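You operate a simulated robot arm through the tools that you are given. There is no shell and no other tool.

Carry out the task below with a simulated two-armed robot. There is one attempt and no reset: what you move stays moved.

## Task
Clamp the key in the vice, glue round its slot, then push in the plastic block with the same number.
Fine: round brush, runny glue from the warmer; brush back in its stand, warmer's lid shut, warmer off at the end. A coat counts when it lies all over at full strength: go over it till it gets no stronger.

It is judged by the outcome, as a careful person would: the job done as asked, and still so three seconds after it is handed in. It fails if anything else is knocked over, pushed out of place, dropped, spilled or broken. A push-on lid holds only when it is set on centred and level and pressed home; a screw cap is set on level and turned clockwise until tight.

## Robot
Two 7-joint arms with fingered hands on one trunk that stands fixed in place. Base frame: the origin is at the foot of the trunk, x ahead of it, y to its left, z up. Lengths are in mm, angles in rad, forces in N, time in s.
The left shoulder is at [42, 174, 1121], the right one opposite. With the tool pointing down near the work surface each hand reaches from about 280 to 720 mm from the base axis, measured 20 degrees to its own side. Payload 3.8 kg a hand.
The tool frame of a hand sits at the grasp point between the pads (the TCP): z along the fingers, y along the line on which they close. The tips reach 26 mm beyond it. The gripper opens to 132 mm; its body begins 73 mm behind the TCP. The gripper is a hand of 3 fingers: y runs from the thumb to the fingers, the wrist lies at [0, 0, -224] in the tool frame, and closing takes about 1.5 s.
Orientation is that of the tool frame in the base frame, as a unit quaternion [w, x, y, z]. With the fingers straight down and closing along the base's y, the tool's x points along the base's -x, its y along +y and its z along -z.

## Interface
- The arms move only by the tool arm_command. It takes "left_series", "right_series" or both (then of equal length, played together; a hand with none holds still); each is a list that holds one entry, the list of rows, each a list of 6 numbers: the turn, a rotation vector about the base's x, y, z in units of 5 degrees (1.0 is 5 degrees), then the shift along the base's x, y, z in units of 20 mm (1.0 is 20 mm). In form: [[[rx, ry, rz, dx, dy, dz], ...]]. A call has 1 to 20 rows; each row shifts and turns the commanded pose from where the row before left it. "left_gripper" and "right_gripper" are, for a hand that has rows, the finger opening in mm, from 0 to 132, set as the call begins (left out, the last holds). A call with a number of a shift or a turn outside -1 to 1 is refused whole. A row lasts 0.2 s, in which the tool goes at most 50 mm and 0.15 rad; a call with a longer step from one row to the next is refused whole, and so is a gripper value outside its range. A pose out of reach is approached as far as the arm can. The call stops where the force on the tool passes 40 N (or 10 N more than at its start, if that is more) or the arm is blocked; 0.2 s more then pass. The fingers move at their own pace (about 108 mm/s each) and stop on an object; they squeeze with about 29 N. The grip force told is the motor's: it shows also when the fingers shut on nothing. Time passes only in rows, and 0.2 s behind the last, so rows that do not move let the fingers close. It gives the time, the measured TCP pose, the force on the tool (base axes), the opening and the grip force at its end, in the units of the frame above (readings bear some noise), with the torque about the TCP (base axes, N m) and any sound that the robot's microphone picked up, and new pictures: "show" is both (left out), scene, wrist or none (wrist: the cameras of the hands that moved).
- Cameras (640 x 400 px; columns grow to the right, rows downward): "scene" is now at [174.2, 47.2, 1051.2]; the picture's right is [0.56, -0.83, 0.00], its down [0.12, 0.08, -0.99] and it looks along [0.82, 0.55, 0.14] (base axes); focal length 214 px, centre (320, 200). "left" rides on the left gripper at [-62, 3, -92] in its tool frame; the picture's right is [-0.05, -1.00, 0.00], its down [0.83, -0.04, -0.55] and it looks along [0.55, -0.03, 0.83] (tool axes); focal length 230 px, centre (320, 200). "right" rides on the right gripper at [62, 3, -92] in its tool frame; the picture's right is [-0.05, 1.00, 0.00], its down [-0.83, -0.04, -0.56] and it looks along [-0.55, -0.03, 0.83] (tool axes); focal length 230 px, centre (320, 200). There is no depth. A picture from a camera that has moved, and an enlarged one, comes with that camera's place and axes in the base frame and with its lens.
- move_column(by): moves the trunk up (or, below 0, down) by that many mm; the arms and the scene camera ride with it, the base frame stays. It gives what a move gives, with no picture.
- curl_fingers(finger1, finger2, thumb_bend, hand): sets how far each is bent, from 0 (flat) to 1 (curled in); at 0.3 the hand is open as for a grip, at 0.7 the pads meet at the TCP. One left out holds its place. A second passes; each finger stops where it meets its share of the squeeze, and holds until it gets a number again. A gripper value or a shape takes the hand back. It gives what a move gives, with no picture; readings hold the bend of each and the force on the fingers (four entries, about 0 where the hand has none), thumb and palm.
- set_grasp(shape, hand): the hand has 3 fingers and takes this shape, open, in about a second: jaw (thumb against the fingers, like two jaws); tri (thumb and two fingers); tip (a fingertip pinch); poke (one finger out to press); point (the index stretched); flat (the hand flat); cup (the hand cupped); fist (a fist). The gripper value then closes the fingers along that shape, each until it touches; the sizes above hold for jaw. It gives what a move gives, with no picture.
- head_to(pan, tilt): turns the head with the scene camera to pan (to the left, within 1.047 rad either way) and tilt (down, from -0.506 to 1.204), counted from straight ahead of the robot (the tilt from the chest, where the trunk bows). It gives what a move gives, and a new picture of the scene camera.
- close_up(camera, box): a new picture of the part [left, top, right, bottom] of that camera's present view, enlarged. The clock stands still meanwhile.
- hand_in(): hands the job in; it is judged then, once.

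Nothing tells you positions but the pictures and the camera data. Unless the task says otherwise, let go and move clear before handing in.

The tools are called as a command line: name --argument value ..., lists and objects as JSON in quotes. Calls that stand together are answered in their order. arm_command: Moves the arms, as the interface text tells. Its arguments: {"type":"object","properties":{"left_series":{"type":"array"},"left_gripper":{"type":"number"},"right_series":{"type":"array"},"right_gripper":{"type":"number"},"show":{"type":"string","enum":["both","scene","wrist","none"]}},"required":[]} The other tools are called the same way: move_column (by) moves the trunk up or down; set_grasp (shape, hand) gives the hand a shape; curl_fingers (finger1, finger2, thumb_bend, hand) moves the fingers one by one; head_to (pan, tilt) turns the head that bears the scene camera; close_up (camera, box) takes an enlarged picture of a part of a camera's view; hand_in () hands the job in.

At the start:

```text
t: 0.0
left_position: [302.5, 318.6, 1230.5]
left_tcp_rot: [0.0, 0.0, 1.0, 0.0]
left_force: [0.3, -0.5, 0.0]
left_wrist_torque: [0.02, 0.03, 0.0]
left_grip_width: 132.2
left_finger_force: 0.1
left_shape: jaw
left_bend: [0.3, 0.3, 0.3]
left_finger forces: [0.0, 0.1, 0.0, 0.0, 0.0, 0.0]
right_position: [371.1, 24.8, 1219.5]
right_tcp_rot: [0.0, 0.0, 1.0, -0.001]
right_force: [0.9, -0.2, 1.0]
right_wrist_torque: [0.0, -0.04, 0.02]
right_grip_width: 131.8
right_finger_force: 0.1
right_shape: jaw
right_bend: [0.3, 0.3, 0.3]
right_finger forces: [0.1, 0.1, 0.0, 0.0, 0.0, 0.1]
trunk travel left (down, up): [-425.0, 57.0]
head pan, tilt (commanded): [0.588, -0.143]
```

scene: 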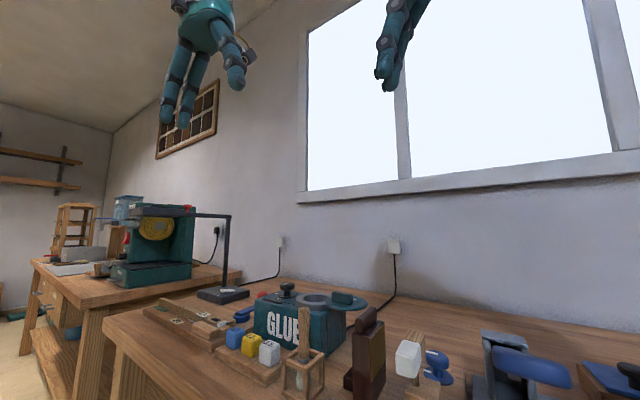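
right: 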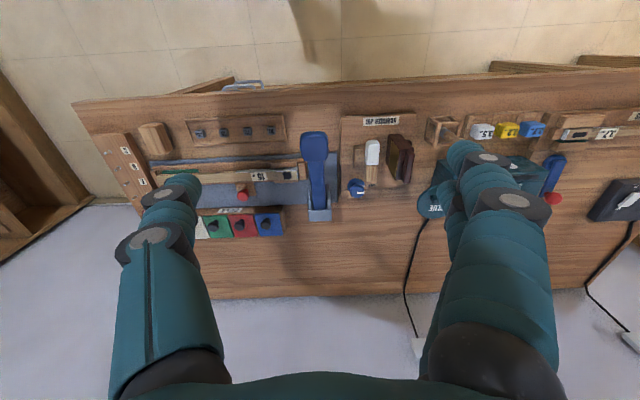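
left: 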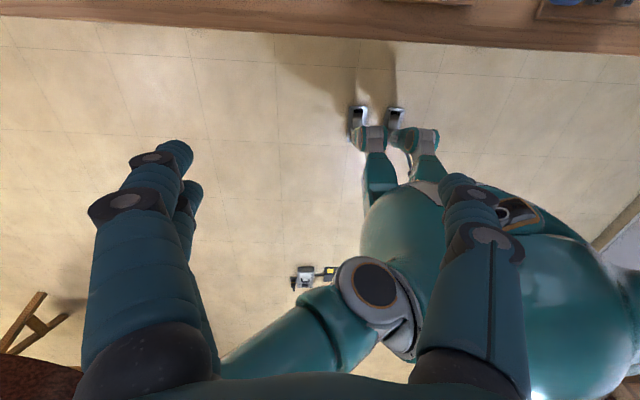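

I see a workbench with a glue warmer, brushes, a vice and plastic blocks, but only from oblique angles. I will turn the head down to survey the bench before moving anything.

head_to --pan 0.0 --tilt 0.7

```text
t: 1.2
left_position: [301.6, 318.3, 1230.3]
left_tcp_rot: [0.0, 0.0, 1.0, 0.001]
left_force: [-0.7, -0.3, -0.2]
left_wrist_torque: [0.01, 0.0, 0.02]
left_grip_width: 131.8
left_finger_force: 0.1
left_shape: jaw
left_bend: [0.3, 0.3, 0.3]
left_finger forces: [0.0, 0.0, 0.0, 0.1, 0.0, 0.0]
right_position: [370.4, 25.0, 1219.2]
right_tcp_rot: [0.001, 0.0, 1.0, 0.0]
right_force: [-0.2, -0.5, 0.9]
right_wrist_torque: [0.0, 0.01, -0.01]
right_grip_width: 131.9
right_finger_force: 0.0
right_shape: jaw
right_bend: [0.3, 0.3, 0.3]
right_finger forces: [0.0, 0.0, 0.0, 0.0, 0.0, 0.1]
trunk travel left (down, up): [-425.0, 57.0]
head pan, tilt (commanded): [0.0, 0.7]
camera scene: at [188.0, -0.2, 974.8], right [0.0, -1.0, 0.0], down [-0.64, 0.0, -0.77], along [0.77, 0.0, -0.64], focal length 214 px, centre (320, 200)
```

scene: 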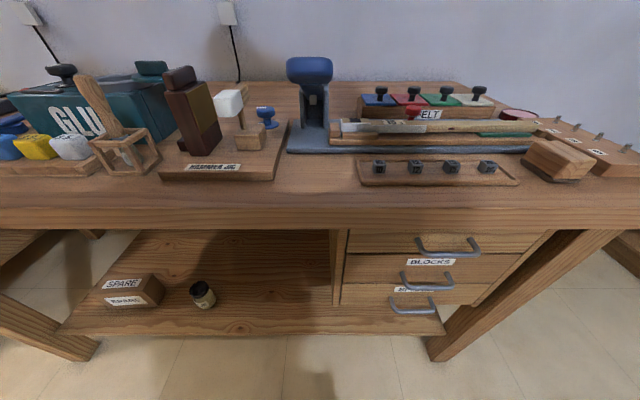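

The bench runs across in front of me: warmer at the left, a hammer jig, a blue-handled vice/clamp in the middle, and racks on the right. I'll enlarge these areas and look left and right.

close_up --camera "scene" --box '[0, 50, 290, 231]'

close_up --camera "scene" --box '[280, 40, 460, 152]'

close_up --camera "scene" --box '[340, 70, 640, 257]'

close_up --camera "scene" --box '[330, 220, 560, 364]'

```text
2.21 times, centred on (145, 140) of scene
camera zoom: at [188.0, -0.2, 974.8], right [0.0, -1.0, 0.0], down [-0.64, 0.0, -0.77], along [0.77, 0.0, -0.64], focal length 473 px, centre (706, 331)
```

zoom: 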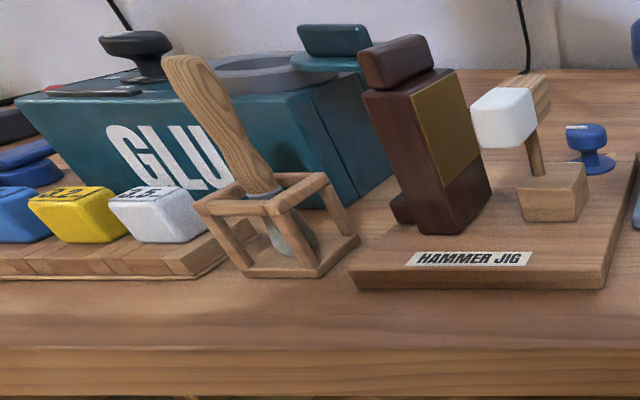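

```text
3.56 times, centred on (370, 96) of scene
camera zoom: at [188.0, -0.2, 974.8], right [0.0, -1.0, 0.0], down [-0.64, 0.0, -0.77], along [0.77, 0.0, -0.64], focal length 763 px, centre (142, 570)
```

zoom: 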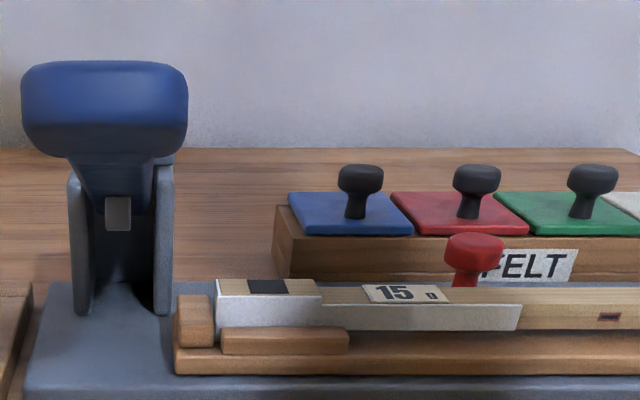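

```text
2.13 times, centred on (490, 164) of scene
camera zoom: at [188.0, -0.2, 974.8], right [0.0, -1.0, 0.0], down [-0.64, 0.0, -0.77], along [0.77, 0.0, -0.64], focal length 458 px, centre (-43, 278)
```

zoom: 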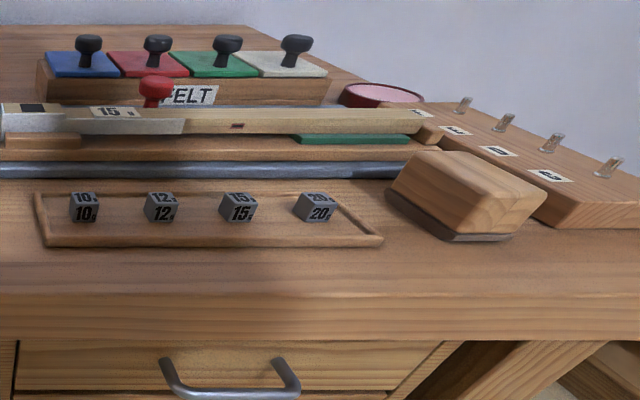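

```text
2.78 times, centred on (445, 292) of scene
camera zoom: at [188.0, -0.2, 974.8], right [0.0, -1.0, 0.0], down [-0.64, 0.0, -0.77], along [0.77, 0.0, -0.64], focal length 596 px, centre (-27, -56)
```

zoom: 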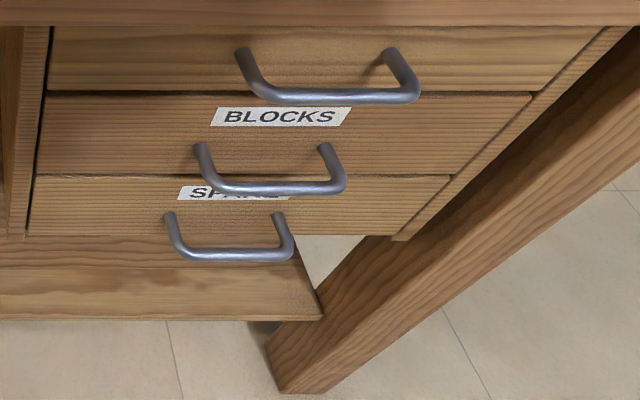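

The bench has a row of numbered cubes, felt pads with knobs, and a "15" piece by the red knob. I'll look at the left side now.

head_to --pan 0.75 --tilt 0.6

close_up --camera "scene" --box '[0, 0, 320, 200]'

close_up --camera "scene" --box '[280, 20, 600, 220]'

```text
t: 2.3
left_position: [303.5, 319.4, 1230.0]
left_tcp_rot: [-0.001, 0.0, 1.0, 0.0]
left_force: [0.0, 0.2, 0.8]
left_wrist_torque: [0.02, 0.03, 0.01]
left_grip_width: 131.7
left_finger_force: 0.0
left_shape: jaw
left_bend: [0.3, 0.3, 0.3]
left_finger forces: [0.1, 0.0, 0.0, 0.0, 0.1, 0.0]
right_position: [370.5, 24.9, 1219.8]
right_tcp_rot: [0.0, 0.0, 1.0, 0.0]
right_force: [0.1, 0.2, 0.2]
right_wrist_torque: [-0.02, -0.02, -0.01]
right_grip_width: 131.9
right_finger_force: 0.0
right_shape: jaw
right_bend: [0.3, 0.3, 0.3]
right_finger forces: [0.0, 0.1, 0.0, 0.0, 0.0, 0.1]
trunk travel left (down, up): [-425.0, 57.0]
head pan, tilt (commanded): [0.75, 0.6]
camera scene: at [167.8, 59.9, 983.4], right [0.68, -0.73, 0.0], down [-0.41, -0.39, -0.82], along [0.6, 0.56, -0.57], focal length 214 px, centre (320, 200)
```

scene: 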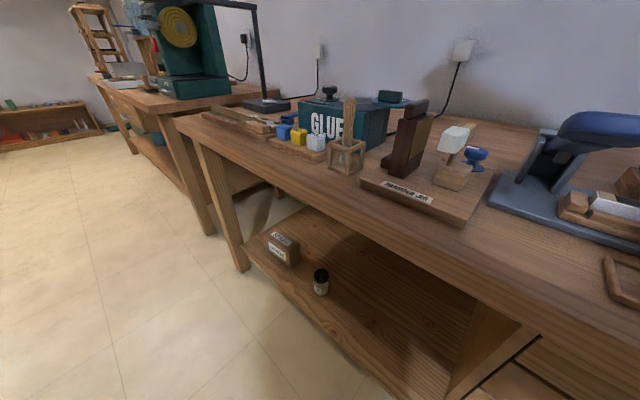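

```text
2.00 times, centred on (160, 100) of scene
camera zoom: at [167.8, 59.9, 983.4], right [0.68, -0.73, 0.0], down [-0.41, -0.39, -0.82], along [0.6, 0.56, -0.57], focal length 429 px, centre (640, 400)
```

zoom: 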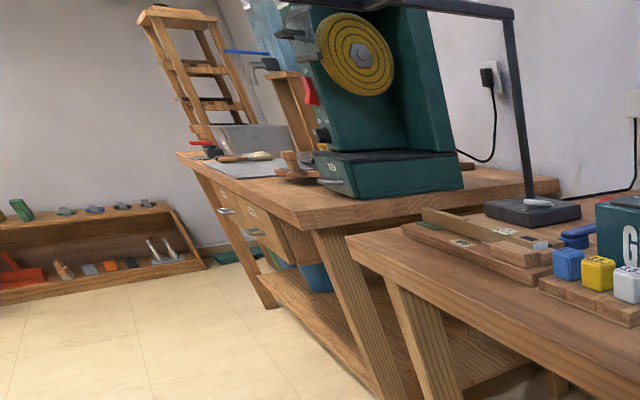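

```text
2.00 times, centred on (440, 120) of scene
camera zoom: at [167.8, 59.9, 983.4], right [0.68, -0.73, 0.0], down [-0.41, -0.39, -0.82], along [0.6, 0.56, -0.57], focal length 429 px, centre (80, 360)
```

zoom: 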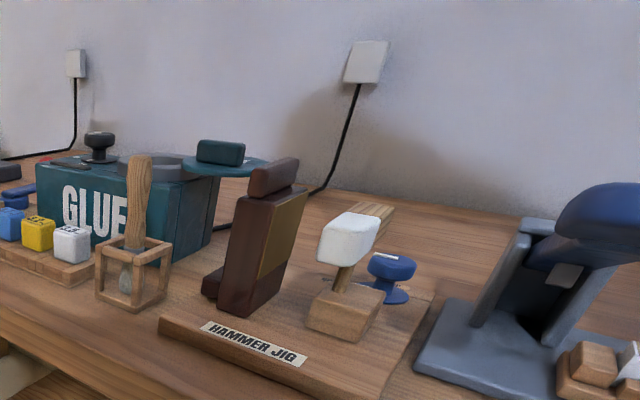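

The bench top appears to be near z ≈ 800–815 by triangulating the jig label. The right wrist camera gives a good top-down view, so I'll enlarge parts of it.

close_up --camera "right" --box '[60, 90, 340, 265]'

close_up --camera "right" --box '[330, 80, 490, 180]'

close_up --camera "right" --box '[440, 80, 640, 205]'

```text
2.29 times, centred on (200, 178) of right
camera zoom: at [311.0, 28.6, 1311.4], right [0.05, 1.0, 0.0], down [0.83, -0.04, 0.56], along [0.55, -0.03, -0.83], focal length 526 px, centre (594, 251)
```

zoom: 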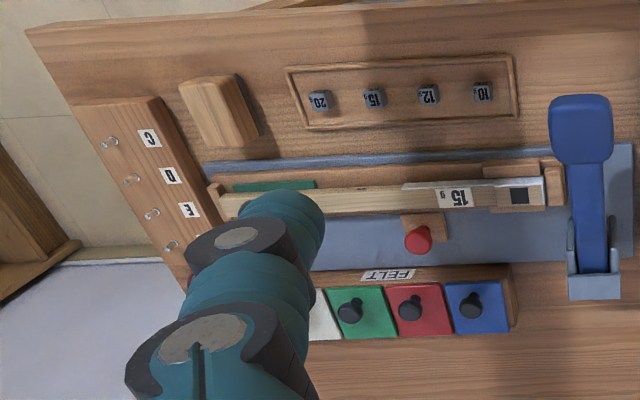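

```text
4.00 times, centred on (410, 130) of right
camera zoom: at [311.0, 28.6, 1311.4], right [0.05, 1.0, 0.0], down [0.83, -0.04, 0.56], along [0.55, -0.03, -0.83], focal length 920 px, centre (-40, 480)
```

zoom: 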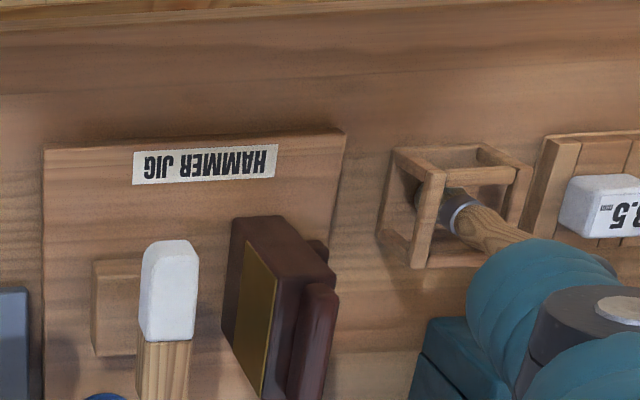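

```text
3.20 times, centred on (540, 142) of right
camera zoom: at [311.0, 28.6, 1311.4], right [0.05, 1.0, 0.0], down [0.83, -0.04, 0.56], along [0.55, -0.03, -0.83], focal length 736 px, centre (-384, 384)
```

zoom: 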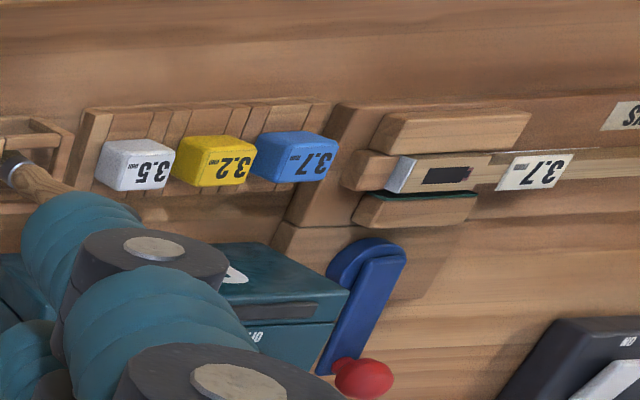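

The "3.7" key lies between the wooden jaws of a small vice at the far left (around x≈490, y≈555), with a blue cam lever ending in a red ball, and the blue 3.7 block is on a rack beside it. I'll swing the left hand so its camera looks forward over that area.

arm_command --left_series '[[[0, 0, 1, 0.2, 0.3, 0], [0, 0, 1, 0.2, 0.3, 0], [0, 0, 1, 0.2, 0.3, 0], [0, 0, 1, 0.2, 0.3, 0], [0, 0, 1, 0.2, 0.3, 0], [0, 0, 1, 0.2, 0.3, 0], [0, 0, 1, 0.2, 0.3, 0], [0, 0, 1, 0.2, 0.3, 0], [0, 0, 1, 0.2, 0.3, 0], [0, 0, 1, 0.2, 0.3, 0], [0, 0, 1, 0.2, 0.3, 0], [0, 0, 1, 0.2, 0.3, 0], [0, 0, 1, 0.2, 0.3, 0], [0, 0, 1, 0.2, 0.3, 0], [0, 0, 1, 0.2, 0.3, 0], [0, 0, 1, 0.2, 0.3, 0], [0, 0, 1, 0.2, 0.3, 0], [0, 0, 1, 0.2, 0.3, 0]]]' --show "both"

```text
t: 6.1
left_position: [373.4, 425.7, 1229.0]
left_tcp_rot: [0.001, 0.708, -0.706, 0.0]
left_force: [0.1, -0.4, 0.0]
left_wrist_torque: [0.02, 0.02, 0.01]
left_grip_width: 131.9
left_finger_force: 0.0
left_shape: jaw
left_bend: [0.3, 0.3, 0.3]
left_finger forces: [0.1, 0.1, 0.0, 0.0, 0.1, 0.0]
right_position: [370.9, 24.2, 1220.0]
right_tcp_rot: [0.0, 0.0, 1.0, 0.0]
right_force: [0.4, -0.4, -0.6]
right_wrist_torque: [0.0, 0.02, 0.0]
right_grip_width: 131.6
right_finger_force: 0.1
right_shape: jaw
right_bend: [0.3, 0.3, 0.3]
right_finger forces: [0.1, 0.0, 0.0, 0.1, 0.0, 0.0]
trunk travel left (down, up): [-425.0, 57.0]
head pan, tilt (commanded): [0.75, 0.6]
camera scene: at [167.7, 60.0, 983.4], right [0.68, -0.73, 0.0], down [-0.41, -0.39, -0.83], along [0.6, 0.56, -0.56], focal length 214 px, centre (320, 200)
camera left: at [370.5, 488.0, 1323.2], right [1.0, 0.05, 0.0], down [0.05, -0.83, 0.55], along [0.03, -0.55, -0.83], focal length 230 px, centre (320, 200)
```

scene: 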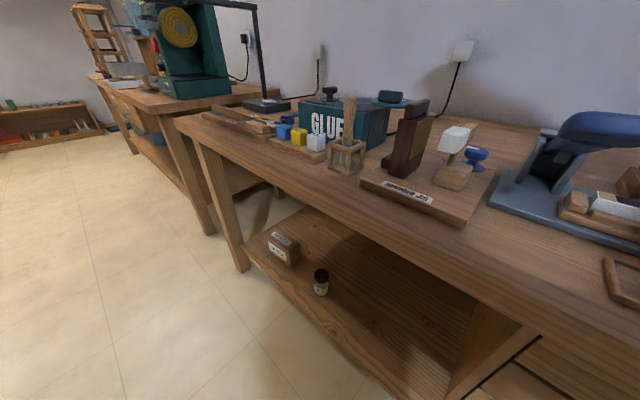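
left: 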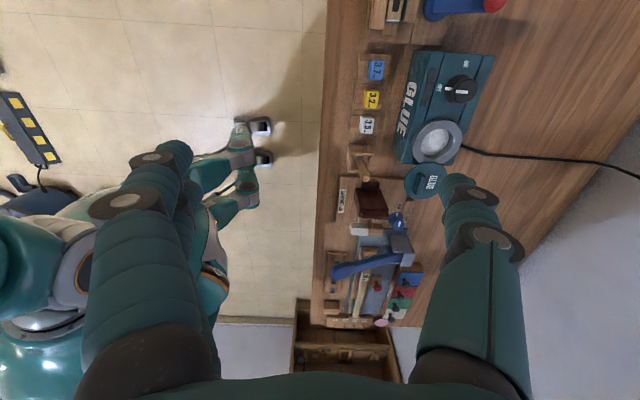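

The left camera now shows the warmer from above: a control dial, an open pot, and a round "GLUE" lid swung to the side. I'll enlarge that.

close_up --camera "left" --box '[320, 0, 520, 125]'

close_up --camera "left" --box '[320, 80, 520, 205]'

close_up --camera "left" --box '[390, 40, 510, 115]'

```text
3.20 times, centred on (420, 62) of left
camera zoom: at [370.5, 488.0, 1323.2], right [1.0, 0.05, 0.0], down [0.05, -0.83, 0.55], along [0.03, -0.55, -0.83], focal length 736 px, centre (0, 640)
```

zoom: 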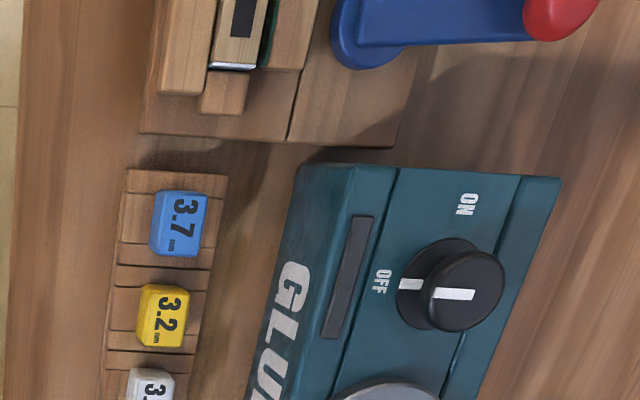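

```text
3.20 times, centred on (420, 142) of left
camera zoom: at [370.5, 488.0, 1323.2], right [1.0, 0.05, 0.0], down [0.05, -0.83, 0.55], along [0.03, -0.55, -0.83], focal length 736 px, centre (0, 384)
```

zoom: 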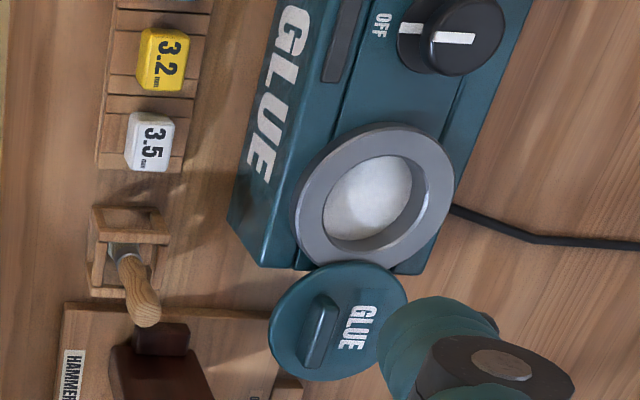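

```text
5.33 times, centred on (450, 78) of left
camera zoom: at [370.5, 488.0, 1323.2], right [1.0, 0.05, 0.0], down [0.05, -0.83, 0.55], along [0.03, -0.55, -0.83], focal length 1227 px, centre (-373, 853)
```

zoom: 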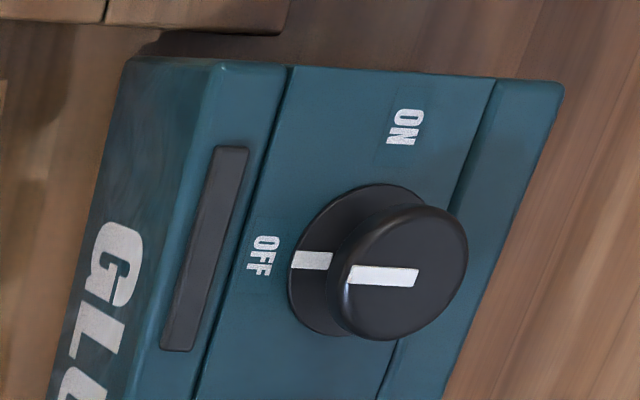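

The warmer's knob points at OFF; ON is a quarter turn clockwise (seen from above), and the glue looks white (likely set). I'll turn the left hand a further 90° so its camera looks ahead, and bring it nearer to the vice for a look.

arm_command --left_series '[[[0, 0, 1, 0, 0.3, -0.6], [0, 0, 1, 0, 0.3, -0.6], [0, 0, 1, 0, 0.3, -0.6], [0, 0, 1, 0, 0.3, -0.6], [0, 0, 1, 0, 0.3, -0.6], [0, 0, 1, 0, 0.3, -0.6], [0, 0, 1, 0, 0.3, -0.6], [0, 0, 1, 0, 0.3, -0.6], [0, 0, 1, 0, 0.3, -0.6], [0, 0, 1, 0, 0.3, -0.6], [0, 0, 1, 0, 0.3, -0.6], [0, 0, 1, 0, 0.3, -0.6], [0, 0, 1, 0, 0.3, -0.6], [0, 0, 1, 0, 0.3, -0.6], [0, 0, 1, 0, 0.3, -0.6], [0, 0, 1, 0, 0.3, -0.6], [0, 0, 1, 0, 0.3, -0.6], [0, 0, 1, 0, 0.3, -0.6]]]' --show "both"

```text
t: 9.9
left_position: [374.4, 536.2, 1015.2]
left_tcp_rot: [0.0, 1.0, 0.001, -0.001]
left_force: [0.1, -0.4, 0.4]
left_wrist_torque: [0.05, 0.01, 0.02]
left_grip_width: 131.7
left_finger_force: 0.0
left_shape: jaw
left_bend: [0.3, 0.3, 0.3]
left_finger forces: [0.0, 0.0, 0.1, 0.0, 0.1, 0.0]
right_position: [371.7, 24.2, 1218.2]
right_tcp_rot: [-0.001, 0.001, 1.0, 0.0]
right_force: [-0.7, -1.1, 0.2]
right_wrist_torque: [0.01, -0.01, -0.01]
right_grip_width: 131.9
right_finger_force: 0.2
right_shape: jaw
right_bend: [0.3, 0.3, 0.3]
right_finger forces: [0.0, 0.0, 0.0, 0.1, 0.0, 0.0]
trunk travel left (down, up): [-425.0, 57.0]
head pan, tilt (commanded): [0.75, 0.6]
camera scene: at [167.8, 60.1, 983.3], right [0.68, -0.73, 0.0], down [-0.41, -0.39, -0.82], along [0.6, 0.56, -0.57], focal length 214 px, centre (320, 200)
camera left: at [312.2, 532.2, 1107.7], right [-0.05, 1.0, 0.0], down [0.83, 0.05, 0.55], along [0.55, 0.03, -0.83], focal length 230 px, centre (320, 200)
```

scene: 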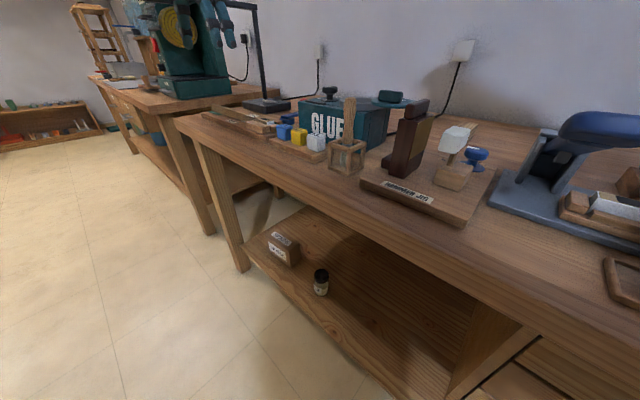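
left: 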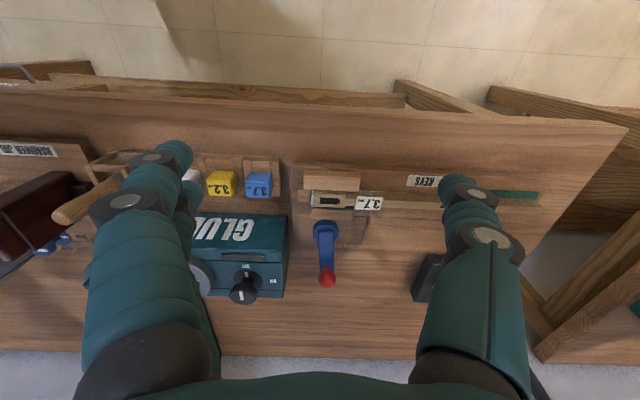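

close_up --camera "left" --box '[270, 150, 430, 250]'

close_up --camera "left" --box '[280, 200, 400, 300]'

close_up --camera "left" --box '[180, 160, 300, 310]'

close_up --camera "left" --box '[380, 150, 560, 310]'

```text
4.00 times, centred on (350, 200) of left
camera zoom: at [312.2, 532.2, 1107.7], right [-0.05, 1.0, 0.0], down [0.83, 0.05, 0.55], along [0.55, 0.03, -0.83], focal length 920 px, centre (200, 200)
```

zoom: 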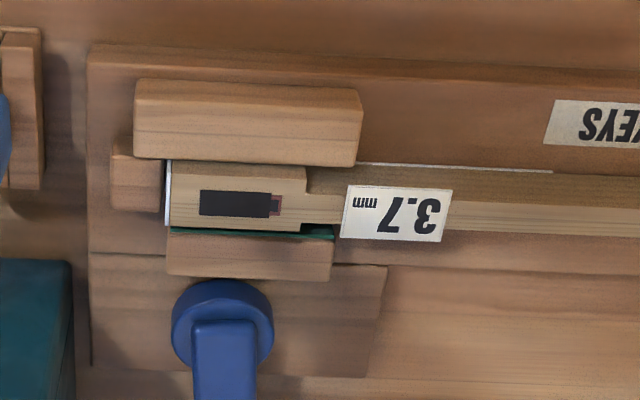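

```text
4.00 times, centred on (340, 250) of left
camera zoom: at [312.2, 532.2, 1107.7], right [-0.05, 1.0, 0.0], down [0.83, 0.05, 0.55], along [0.55, 0.03, -0.83], focal length 920 px, centre (240, 0)
```

zoom: 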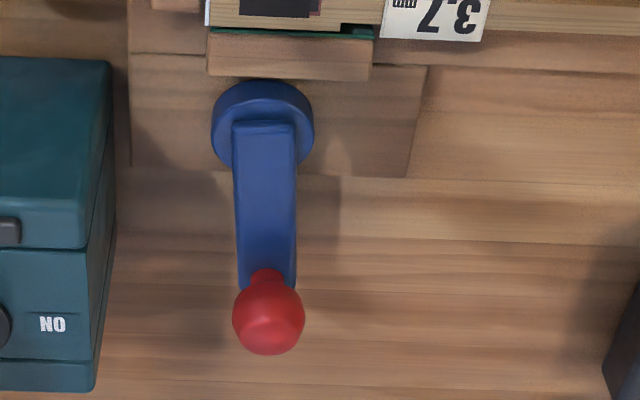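

```text
2.67 times, centred on (240, 235) of left
camera zoom: at [312.2, 532.2, 1107.7], right [-0.05, 1.0, 0.0], down [0.83, 0.05, 0.55], along [0.55, 0.03, -0.83], focal length 614 px, centre (533, 107)
```

zoom: 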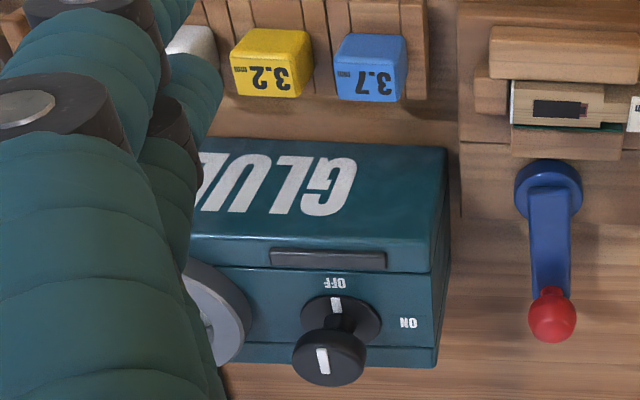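

```text
2.50 times, centred on (470, 230) of left
camera zoom: at [312.2, 532.2, 1107.7], right [-0.05, 1.0, 0.0], down [0.83, 0.05, 0.55], along [0.55, 0.03, -0.83], focal length 575 px, centre (-55, 125)
```

zoom: 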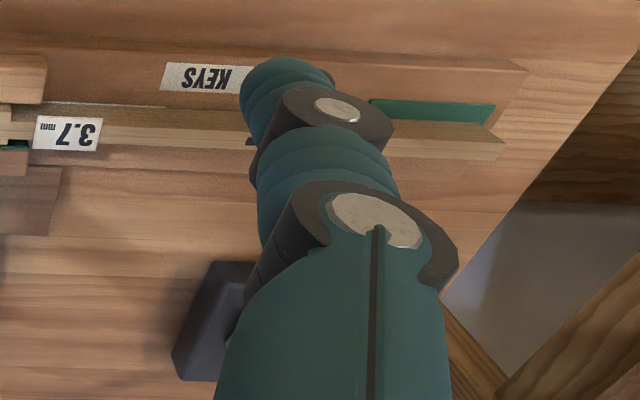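

The vice has a fixed front jaw, an end stop and a felted back jaw pushed by a blue cam lever whose red ball I place near (632, 562, 862); the slot is near (487, 555, 844). The warmer's knob is near (617, 437, 900) and I'll now bring the left camera over the warmer for a closer look.

arm_command --left_series '[[[0, 0, 0, 0.95, -0.75, 0], [0, 0, 0, 0.95, -0.75, 0], [0, 0, 0, 0.95, -0.75, 0], [0, 0, 0, 0.95, -0.75, 0], [0, 0, 0, 0.95, -0.75, 0], [0, 0, 0, 0.95, -0.75, 0], [0, 0, 0, 0.95, -0.75, 0], [0, 0, 0, 0.95, -0.75, 0]]]' --show "wrist"

close_up --camera "left" --box '[210, 80, 450, 230]'

close_up --camera "left" --box '[160, 130, 400, 280]'

```text
t: 11.7
left_position: [527.3, 413.0, 1013.7]
left_tcp_rot: [-0.001, 1.0, 0.0, -0.001]
left_force: [-0.3, 0.5, -0.1]
left_wrist_torque: [0.02, -0.01, -0.03]
left_grip_width: 131.9
left_finger_force: 0.1
left_shape: jaw
left_bend: [0.3, 0.3, 0.3]
left_finger forces: [0.0, 0.1, 0.1, 0.1, 0.0, 0.1]
right_position: [371.5, 24.9, 1218.5]
right_tcp_rot: [0.0, 0.0, 1.0, 0.0]
right_force: [-0.1, 0.7, -0.1]
right_wrist_torque: [0.02, 0.0, 0.0]
right_grip_width: 131.9
right_finger_force: 0.1
right_shape: jaw
right_bend: [0.3, 0.3, 0.3]
right_finger forces: [0.1, 0.0, 0.0, 0.0, 0.0, 0.0]
trunk travel left (down, up): [-425.0, 57.0]
head pan, tilt (commanded): [0.75, 0.6]
camera left: at [466.0, 410.2, 1107.0], right [-0.05, 1.0, 0.0], down [0.83, 0.04, 0.55], along [0.55, 0.03, -0.83], focal length 230 px, centre (320, 200)
```

left: 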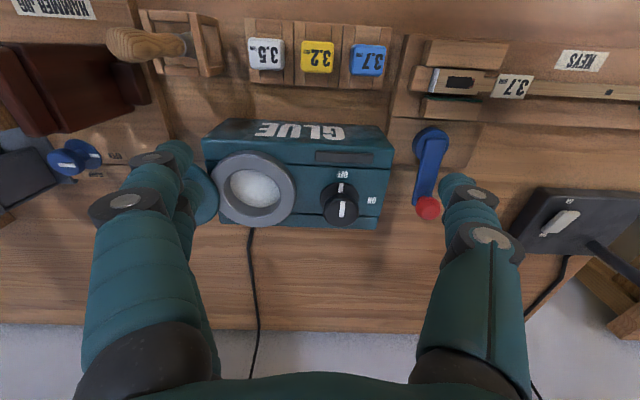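

```text
2.67 times, centred on (330, 155) of left
camera zoom: at [466.0, 410.2, 1107.0], right [-0.05, 1.0, 0.0], down [0.83, 0.04, 0.55], along [0.55, 0.03, -0.83], focal length 614 px, centre (293, 320)
```

zoom: 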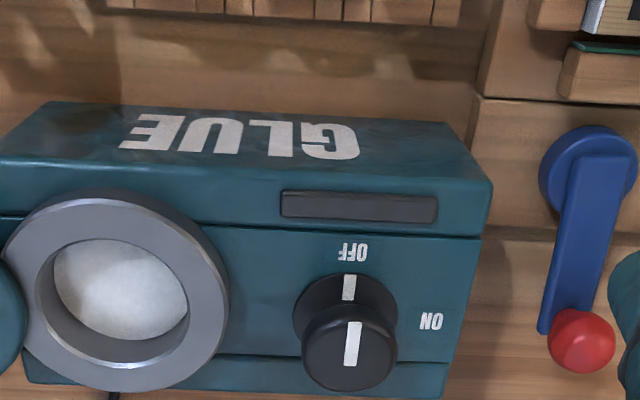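

```text
2.67 times, centred on (280, 205) of left
camera zoom: at [466.0, 410.2, 1107.0], right [-0.05, 1.0, 0.0], down [0.83, 0.04, 0.55], along [0.55, 0.03, -0.83], focal length 614 px, centre (427, 187)
```

zoom: 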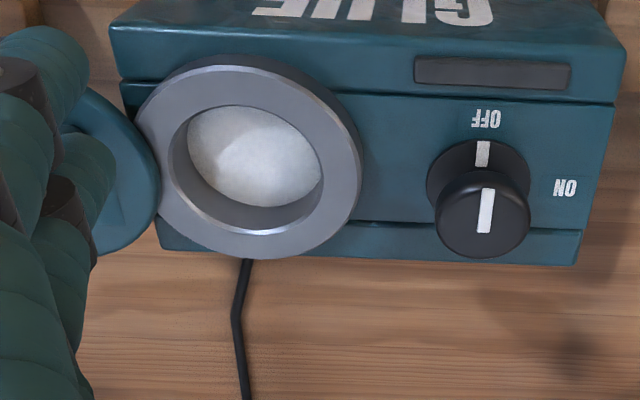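

The warmer's knob (head ≈39 mm wide, top at z ≈ 902) sits about 30 mm from the pot's ring, so I'll grip it from front and back rather than from the sides. First I'll check the lid, the brush and the fingers with the head camera.

head_to --pan 0.55 --tilt 0.25

close_up --camera "scene" --box '[200, 180, 440, 330]'

close_up --camera "left" --box '[100, 0, 400, 188]'

```text
t: 12.5
left_position: [526.3, 415.3, 1014.2]
left_tcp_rot: [-0.001, 1.0, 0.0, -0.001]
left_force: [0.5, 0.3, -0.3]
left_wrist_torque: [-0.01, -0.01, 0.0]
left_grip_width: 132.2
left_finger_force: 0.1
left_shape: jaw
left_bend: [0.3, 0.3, 0.3]
left_finger forces: [0.0, 0.0, 0.0, 0.0, 0.0, 0.0]
right_position: [371.6, 24.6, 1219.0]
right_tcp_rot: [0.0, 0.0, 1.0, 0.0]
right_force: [-0.5, -0.8, 0.1]
right_wrist_torque: [-0.05, 0.02, -0.01]
right_grip_width: 132.0
right_finger_force: 0.0
right_shape: jaw
right_bend: [0.3, 0.3, 0.3]
right_finger forces: [0.0, 0.1, 0.0, 0.0, 0.0, 0.0]
trunk travel left (down, up): [-425.0, 57.0]
head pan, tilt (commanded): [0.55, 0.25]
camera scene: at [182.7, 48.5, 1015.5], right [0.52, -0.85, 0.0], down [-0.21, -0.13, -0.97], along [0.83, 0.51, -0.25], focal length 214 px, centre (320, 200)
```

scene: 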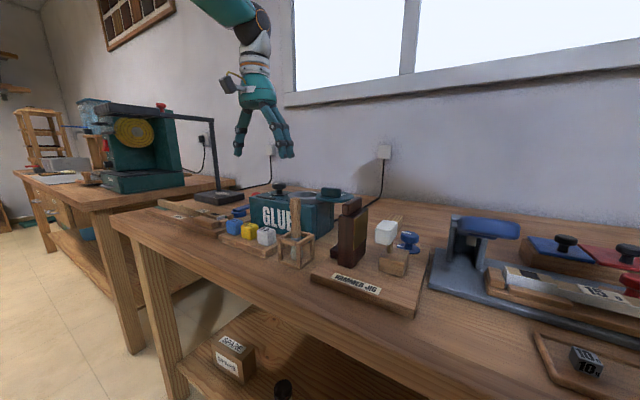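

```text
2.67 times, centred on (320, 255) of scene
camera zoom: at [182.7, 48.5, 1015.5], right [0.52, -0.85, 0.0], down [-0.21, -0.13, -0.97], along [0.83, 0.51, -0.25], focal length 572 px, centre (320, 53)
```

zoom: 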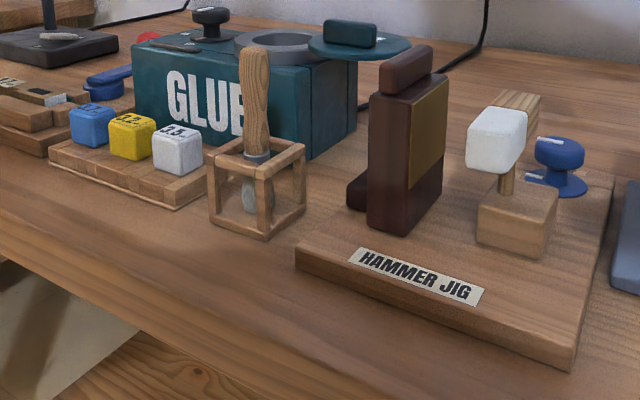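

```text
2.13 times, centred on (250, 94) of left
camera zoom: at [465.2, 410.6, 1107.2], right [-0.05, 1.0, 0.0], down [0.83, 0.04, 0.55], along [0.55, 0.03, -0.83], focal length 490 px, centre (469, 426)
```

zoom: 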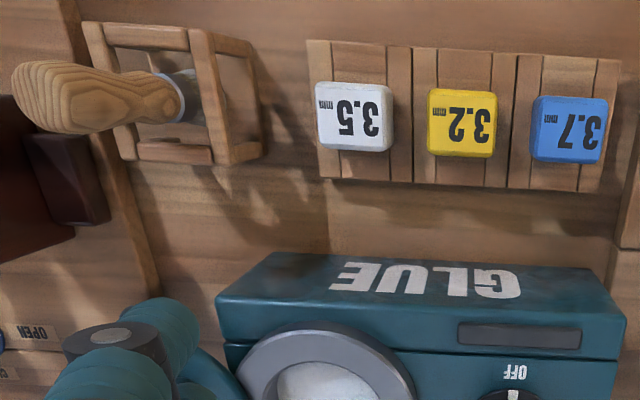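

The brush stands upright in its cage with a round ferrule, and the lid is a disc at ring height beside the pot, probably on a swivel pin. I'll move above the knob with the hand turned 60°, which also gives a view onto the lid.

arm_command --left_series '[[[0, 0, -1, 0.36, 0.108, -0.225], [0, 0, -1, 0.36, 0.108, -0.225], [0, 0, -1, 0.36, 0.108, -0.225], [0, 0, -1, 0.36, 0.108, -0.225], [0, 0, -1, 0.36, 0.108, -0.225], [0, 0, -1, 0.36, 0.108, -0.225], [0, 0, -1, 0.36, 0.108, -0.225], [0, 0, -1, 0.36, 0.108, -0.225], [0, 0, -1, 0.36, 0.108, -0.225], [0, 0, -1, 0.36, 0.108, -0.225], [0, 0, -1, 0.36, 0.108, -0.225], [0, 0, -1, 0.36, 0.108, -0.225]]]' --left_gripper 80 --show "both"

close_up --camera "left" --box '[200, 100, 440, 250]'

```text
t: 15.1
left_position: [577.4, 442.1, 961.0]
left_tcp_rot: [0.0, 0.866, -0.5, 0.002]
left_force: [0.1, 1.7, -0.1]
left_wrist_torque: [0.03, 0.02, 0.0]
left_grip_width: 80.4
left_finger_force: 0.0
left_shape: jaw
left_bend: [0.71, 0.71, 0.71]
left_finger forces: [0.0, 0.0, 0.0, 0.1, 0.0, 0.1]
left hand out of reach, approached as far as the arm can: row 8, 9, 10, 11, 12
right_position: [370.3, 23.9, 1219.0]
right_tcp_rot: [-0.001, 0.0, 1.0, 0.0]
right_force: [0.9, 0.2, -0.9]
right_wrist_torque: [-0.02, 0.0, 0.01]
right_grip_width: 131.7
right_finger_force: 0.0
right_shape: jaw
right_bend: [0.3, 0.3, 0.3]
right_finger forces: [0.0, 0.0, 0.0, 0.1, 0.1, 0.1]
trunk travel left (down, up): [-425.0, 57.0]
head pan, tilt (commanded): [0.55, 0.25]
camera scene: at [182.7, 48.5, 1015.6], right [0.52, -0.85, 0.0], down [-0.21, -0.13, -0.97], along [0.83, 0.51, -0.25], focal length 214 px, centre (320, 200)
camera left: at [542.6, 493.5, 1054.4], right [0.84, 0.54, 0.0], down [0.45, -0.7, 0.56], along [0.3, -0.47, -0.83], focal length 230 px, centre (320, 200)
```

scene: 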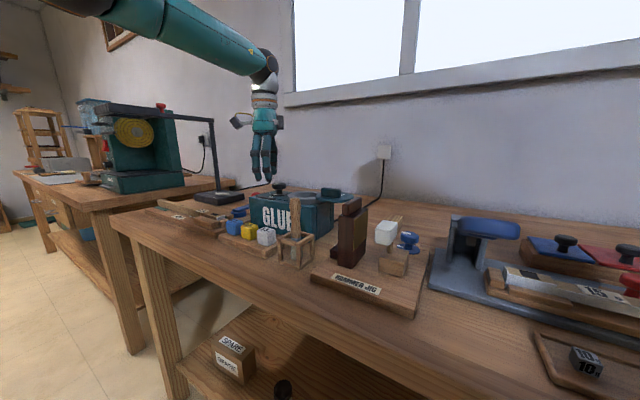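
left: 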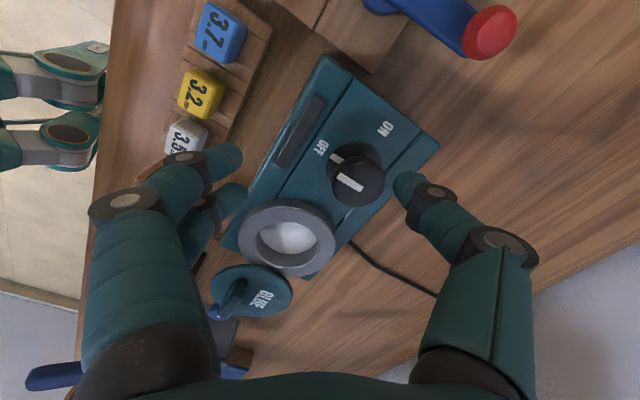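

```text
2.67 times, centred on (320, 175) of left
camera zoom: at [542.6, 493.5, 1054.4], right [0.84, 0.54, 0.0], down [0.45, -0.7, 0.56], along [0.3, -0.47, -0.83], focal length 614 px, centre (320, 267)
```

zoom: 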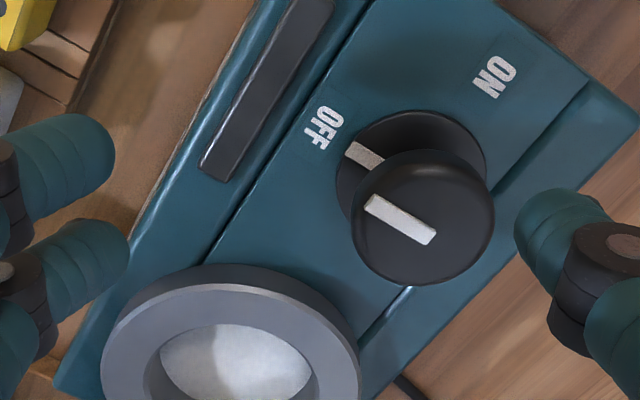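

The arm reported it could not quite reach over the knob with the tool upright, so I'll lean the hand about 12.5° outward (fingers pointing away) to bring the wrist back within reach.

arm_command --left_series '[[[0.68, -0.48, 0, 0, 0, 0], [0.68, -0.48, 0, 0, 0, 0], [0.68, -0.48, 0, 0, 0, 0], [0, 0, 0, 0, 0, 0], [0, 0, 0, 0, 0, 0]]]' --show "both"

close_up --camera "left" --box '[200, 100, 440, 250]'

```text
t: 16.3
left_position: [575.7, 442.2, 961.8]
left_tcp_rot: [-0.109, 0.861, -0.496, 0.01]
left_force: [0.2, -0.7, 0.9]
left_wrist_torque: [-0.02, -0.02, -0.01]
left_grip_width: 80.5
left_finger_force: 0.0
left_shape: jaw
left_bend: [0.71, 0.71, 0.71]
left_finger forces: [0.0, 0.0, 0.0, 0.1, 0.1, 0.0]
right_position: [372.6, 23.6, 1220.3]
right_tcp_rot: [0.0, 0.0, 1.0, 0.0]
right_force: [0.5, -0.8, 0.3]
right_wrist_torque: [0.03, -0.01, 0.0]
right_grip_width: 132.2
right_finger_force: 0.1
right_shape: jaw
right_bend: [0.3, 0.3, 0.3]
right_finger forces: [0.1, 0.0, 0.0, 0.1, 0.1, 0.0]
trunk travel left (down, up): [-425.0, 57.0]
head pan, tilt (commanded): [0.55, 0.25]
camera scene: at [182.6, 48.4, 1015.6], right [0.52, -0.85, 0.0], down [-0.21, -0.13, -0.97], along [0.83, 0.51, -0.25], focal length 214 px, centre (320, 200)
camera left: at [531.1, 476.1, 1058.0], right [0.83, 0.53, 0.2], down [0.39, -0.79, 0.47], along [0.41, -0.31, -0.86], focal length 230 px, centre (320, 200)
```

scene: 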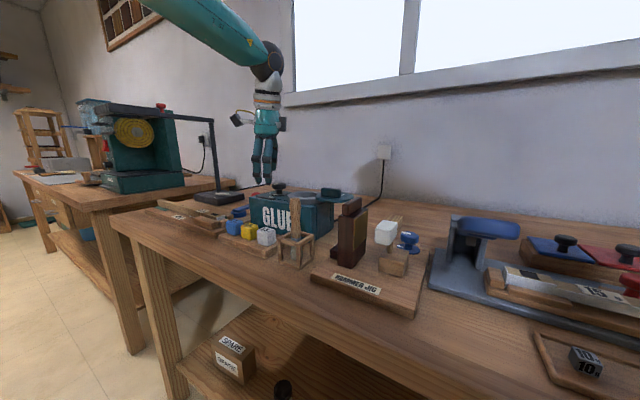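
left: 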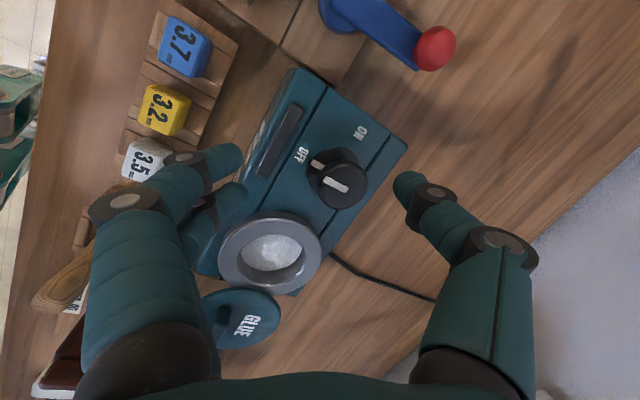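

```text
2.67 times, centred on (320, 175) of left
camera zoom: at [531.1, 476.1, 1058.0], right [0.83, 0.53, 0.2], down [0.39, -0.79, 0.47], along [0.41, -0.31, -0.86], focal length 614 px, centre (320, 267)
```

zoom: 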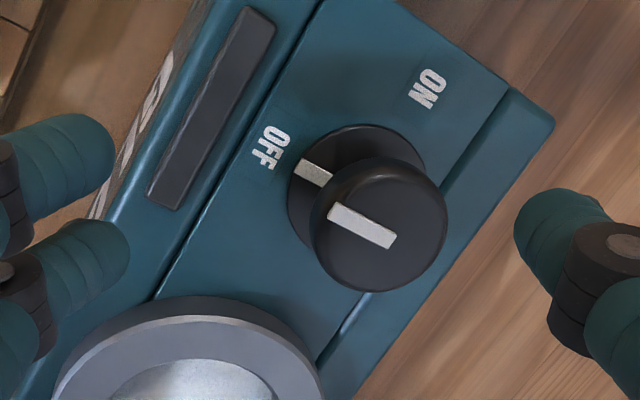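

The tilted hand is now within reach and the knob's head is centred near (614, 440, 902). I'll narrow the fingers to 64 mm and move over the knob, staying above it.

arm_command --left_series '[[[0, 0, 0, 0.65, -0.03, -0.1], [0, 0, 0, 0.65, -0.03, -0.1], [0, 0, 0, 0.6, -0.03, -0.2], [0, 0, 0, 0, 0, -0.2]]]' --left_gripper 64 --show "wrist"

close_up --camera "left" --box '[200, 100, 440, 250]'

```text
t: 17.3
left_position: [600.7, 440.6, 952.3]
left_tcp_rot: [-0.108, 0.861, -0.497, 0.01]
left_force: [-0.2, -0.7, 0.2]
left_wrist_torque: [-0.02, -0.04, -0.01]
left_grip_width: 64.6
left_finger_force: 0.1
left_shape: jaw
left_bend: [0.73, 0.73, 0.7]
left_finger forces: [0.0, 0.1, 0.0, 0.1, 0.0, 0.0]
left hand out of reach, approached as far as the arm can: row 3
right_position: [371.4, 24.0, 1218.6]
right_tcp_rot: [0.0, 0.0, 1.0, 0.0]
right_force: [0.5, 0.1, -0.7]
right_wrist_torque: [0.03, 0.03, -0.01]
right_grip_width: 131.6
right_finger_force: 0.0
right_shape: jaw
right_bend: [0.3, 0.3, 0.3]
right_finger forces: [0.0, 0.0, 0.0, 0.0, 0.0, 0.1]
trunk travel left (down, up): [-425.0, 57.0]
head pan, tilt (commanded): [0.55, 0.25]
camera left: at [555.4, 475.8, 1047.6], right [0.83, 0.53, 0.2], down [0.39, -0.79, 0.47], along [0.41, -0.31, -0.86], focal length 230 px, centre (320, 200)
```

left: 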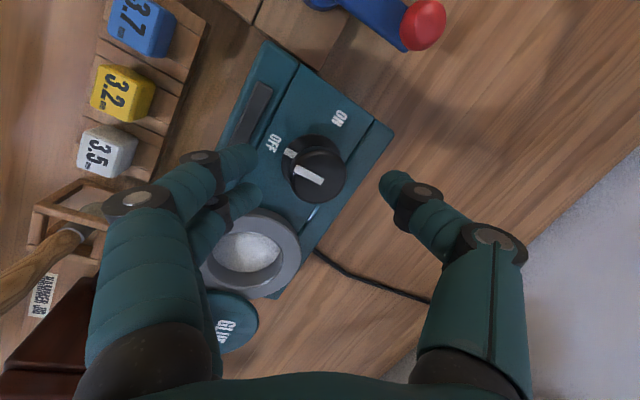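

```text
2.67 times, centred on (320, 175) of left
camera zoom: at [555.4, 475.8, 1047.6], right [0.83, 0.53, 0.2], down [0.39, -0.79, 0.47], along [0.41, -0.31, -0.86], focal length 614 px, centre (320, 267)
```

zoom: 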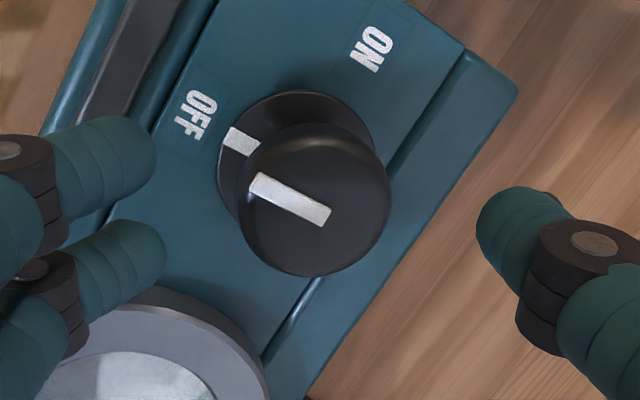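

The reach limit still bites, so I'll test whether a higher shoulder helps by raising the trunk and lowering the hand relative to it.

move_column --by 55

arm_command --left_series '[[[0, 0, 0, 0.2, 0, -1], [0, 0, 0, 0.2, 0, -1], [0, 0, 0, 0.2, 0, -0.75], [0, 0, 0, 0.1, 0, 0], [0, 0, 0, 0, 0, 0]]]' --show "wrist"

```text
t: 18.2
left_position: [585.8, 440.4, 1133.4]
left_tcp_rot: [-0.161, 0.855, -0.483, 0.102]
left_force: [-0.7, -0.8, -0.2]
left_wrist_torque: [-0.01, 0.01, -0.01]
left_grip_width: 64.6
left_finger_force: 0.0
left_shape: jaw
left_bend: [0.73, 0.73, 0.7]
left_finger forces: [0.0, 0.0, 0.0, 0.1, 0.1, 0.0]
right_position: [372.8, 25.2, 1272.2]
right_tcp_rot: [-0.002, 0.0, 1.0, 0.0]
right_force: [0.6, 0.1, 0.0]
right_wrist_torque: [0.02, 0.02, -0.02]
right_grip_width: 132.0
right_finger_force: 0.0
right_shape: jaw
right_bend: [0.3, 0.3, 0.3]
right_finger forces: [0.0, 0.0, 0.0, 0.0, 0.1, 0.0]
trunk travel left (down, up): [-480.0, 2.0]
head pan, tilt (commanded): [0.55, 0.25]
```

```text
t: 19.4
left_position: [585.4, 442.7, 1080.0]
left_tcp_rot: [-0.163, 0.854, -0.483, 0.104]
left_force: [0.3, -0.8, -0.2]
left_wrist_torque: [-0.03, 0.01, -0.01]
left_grip_width: 64.7
left_finger_force: 0.0
left_shape: jaw
left_bend: [0.73, 0.73, 0.7]
left_finger forces: [0.1, 0.1, 0.0, 0.0, 0.0, 0.0]
left hand out of reach, approached as far as the arm can: row 2, 3
right_position: [370.2, 24.6, 1274.2]
right_tcp_rot: [0.0, 0.0, 1.0, 0.001]
right_force: [-0.8, -0.1, -0.1]
right_wrist_torque: [-0.01, -0.02, 0.02]
right_grip_width: 132.1
right_finger_force: 0.1
right_shape: jaw
right_bend: [0.3, 0.3, 0.3]
right_finger forces: [0.0, 0.0, 0.1, 0.1, 0.1, 0.0]
trunk travel left (down, up): [-480.0, 2.0]
head pan, tilt (commanded): [0.55, 0.25]
camera left: at [521.0, 476.4, 1164.1], right [0.76, 0.53, 0.38], down [0.27, -0.79, 0.55], along [0.59, -0.32, -0.75], focal length 230 px, centre (320, 200)
```

left: 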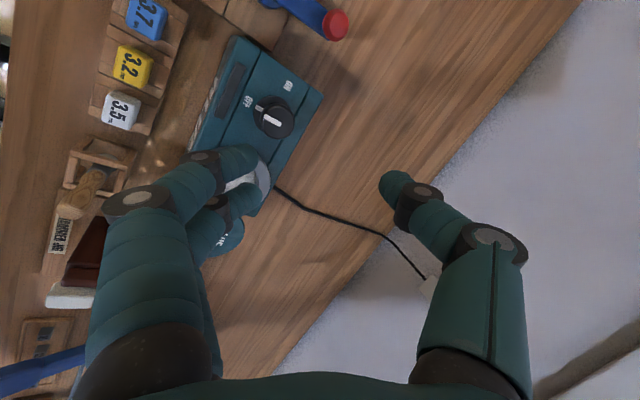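

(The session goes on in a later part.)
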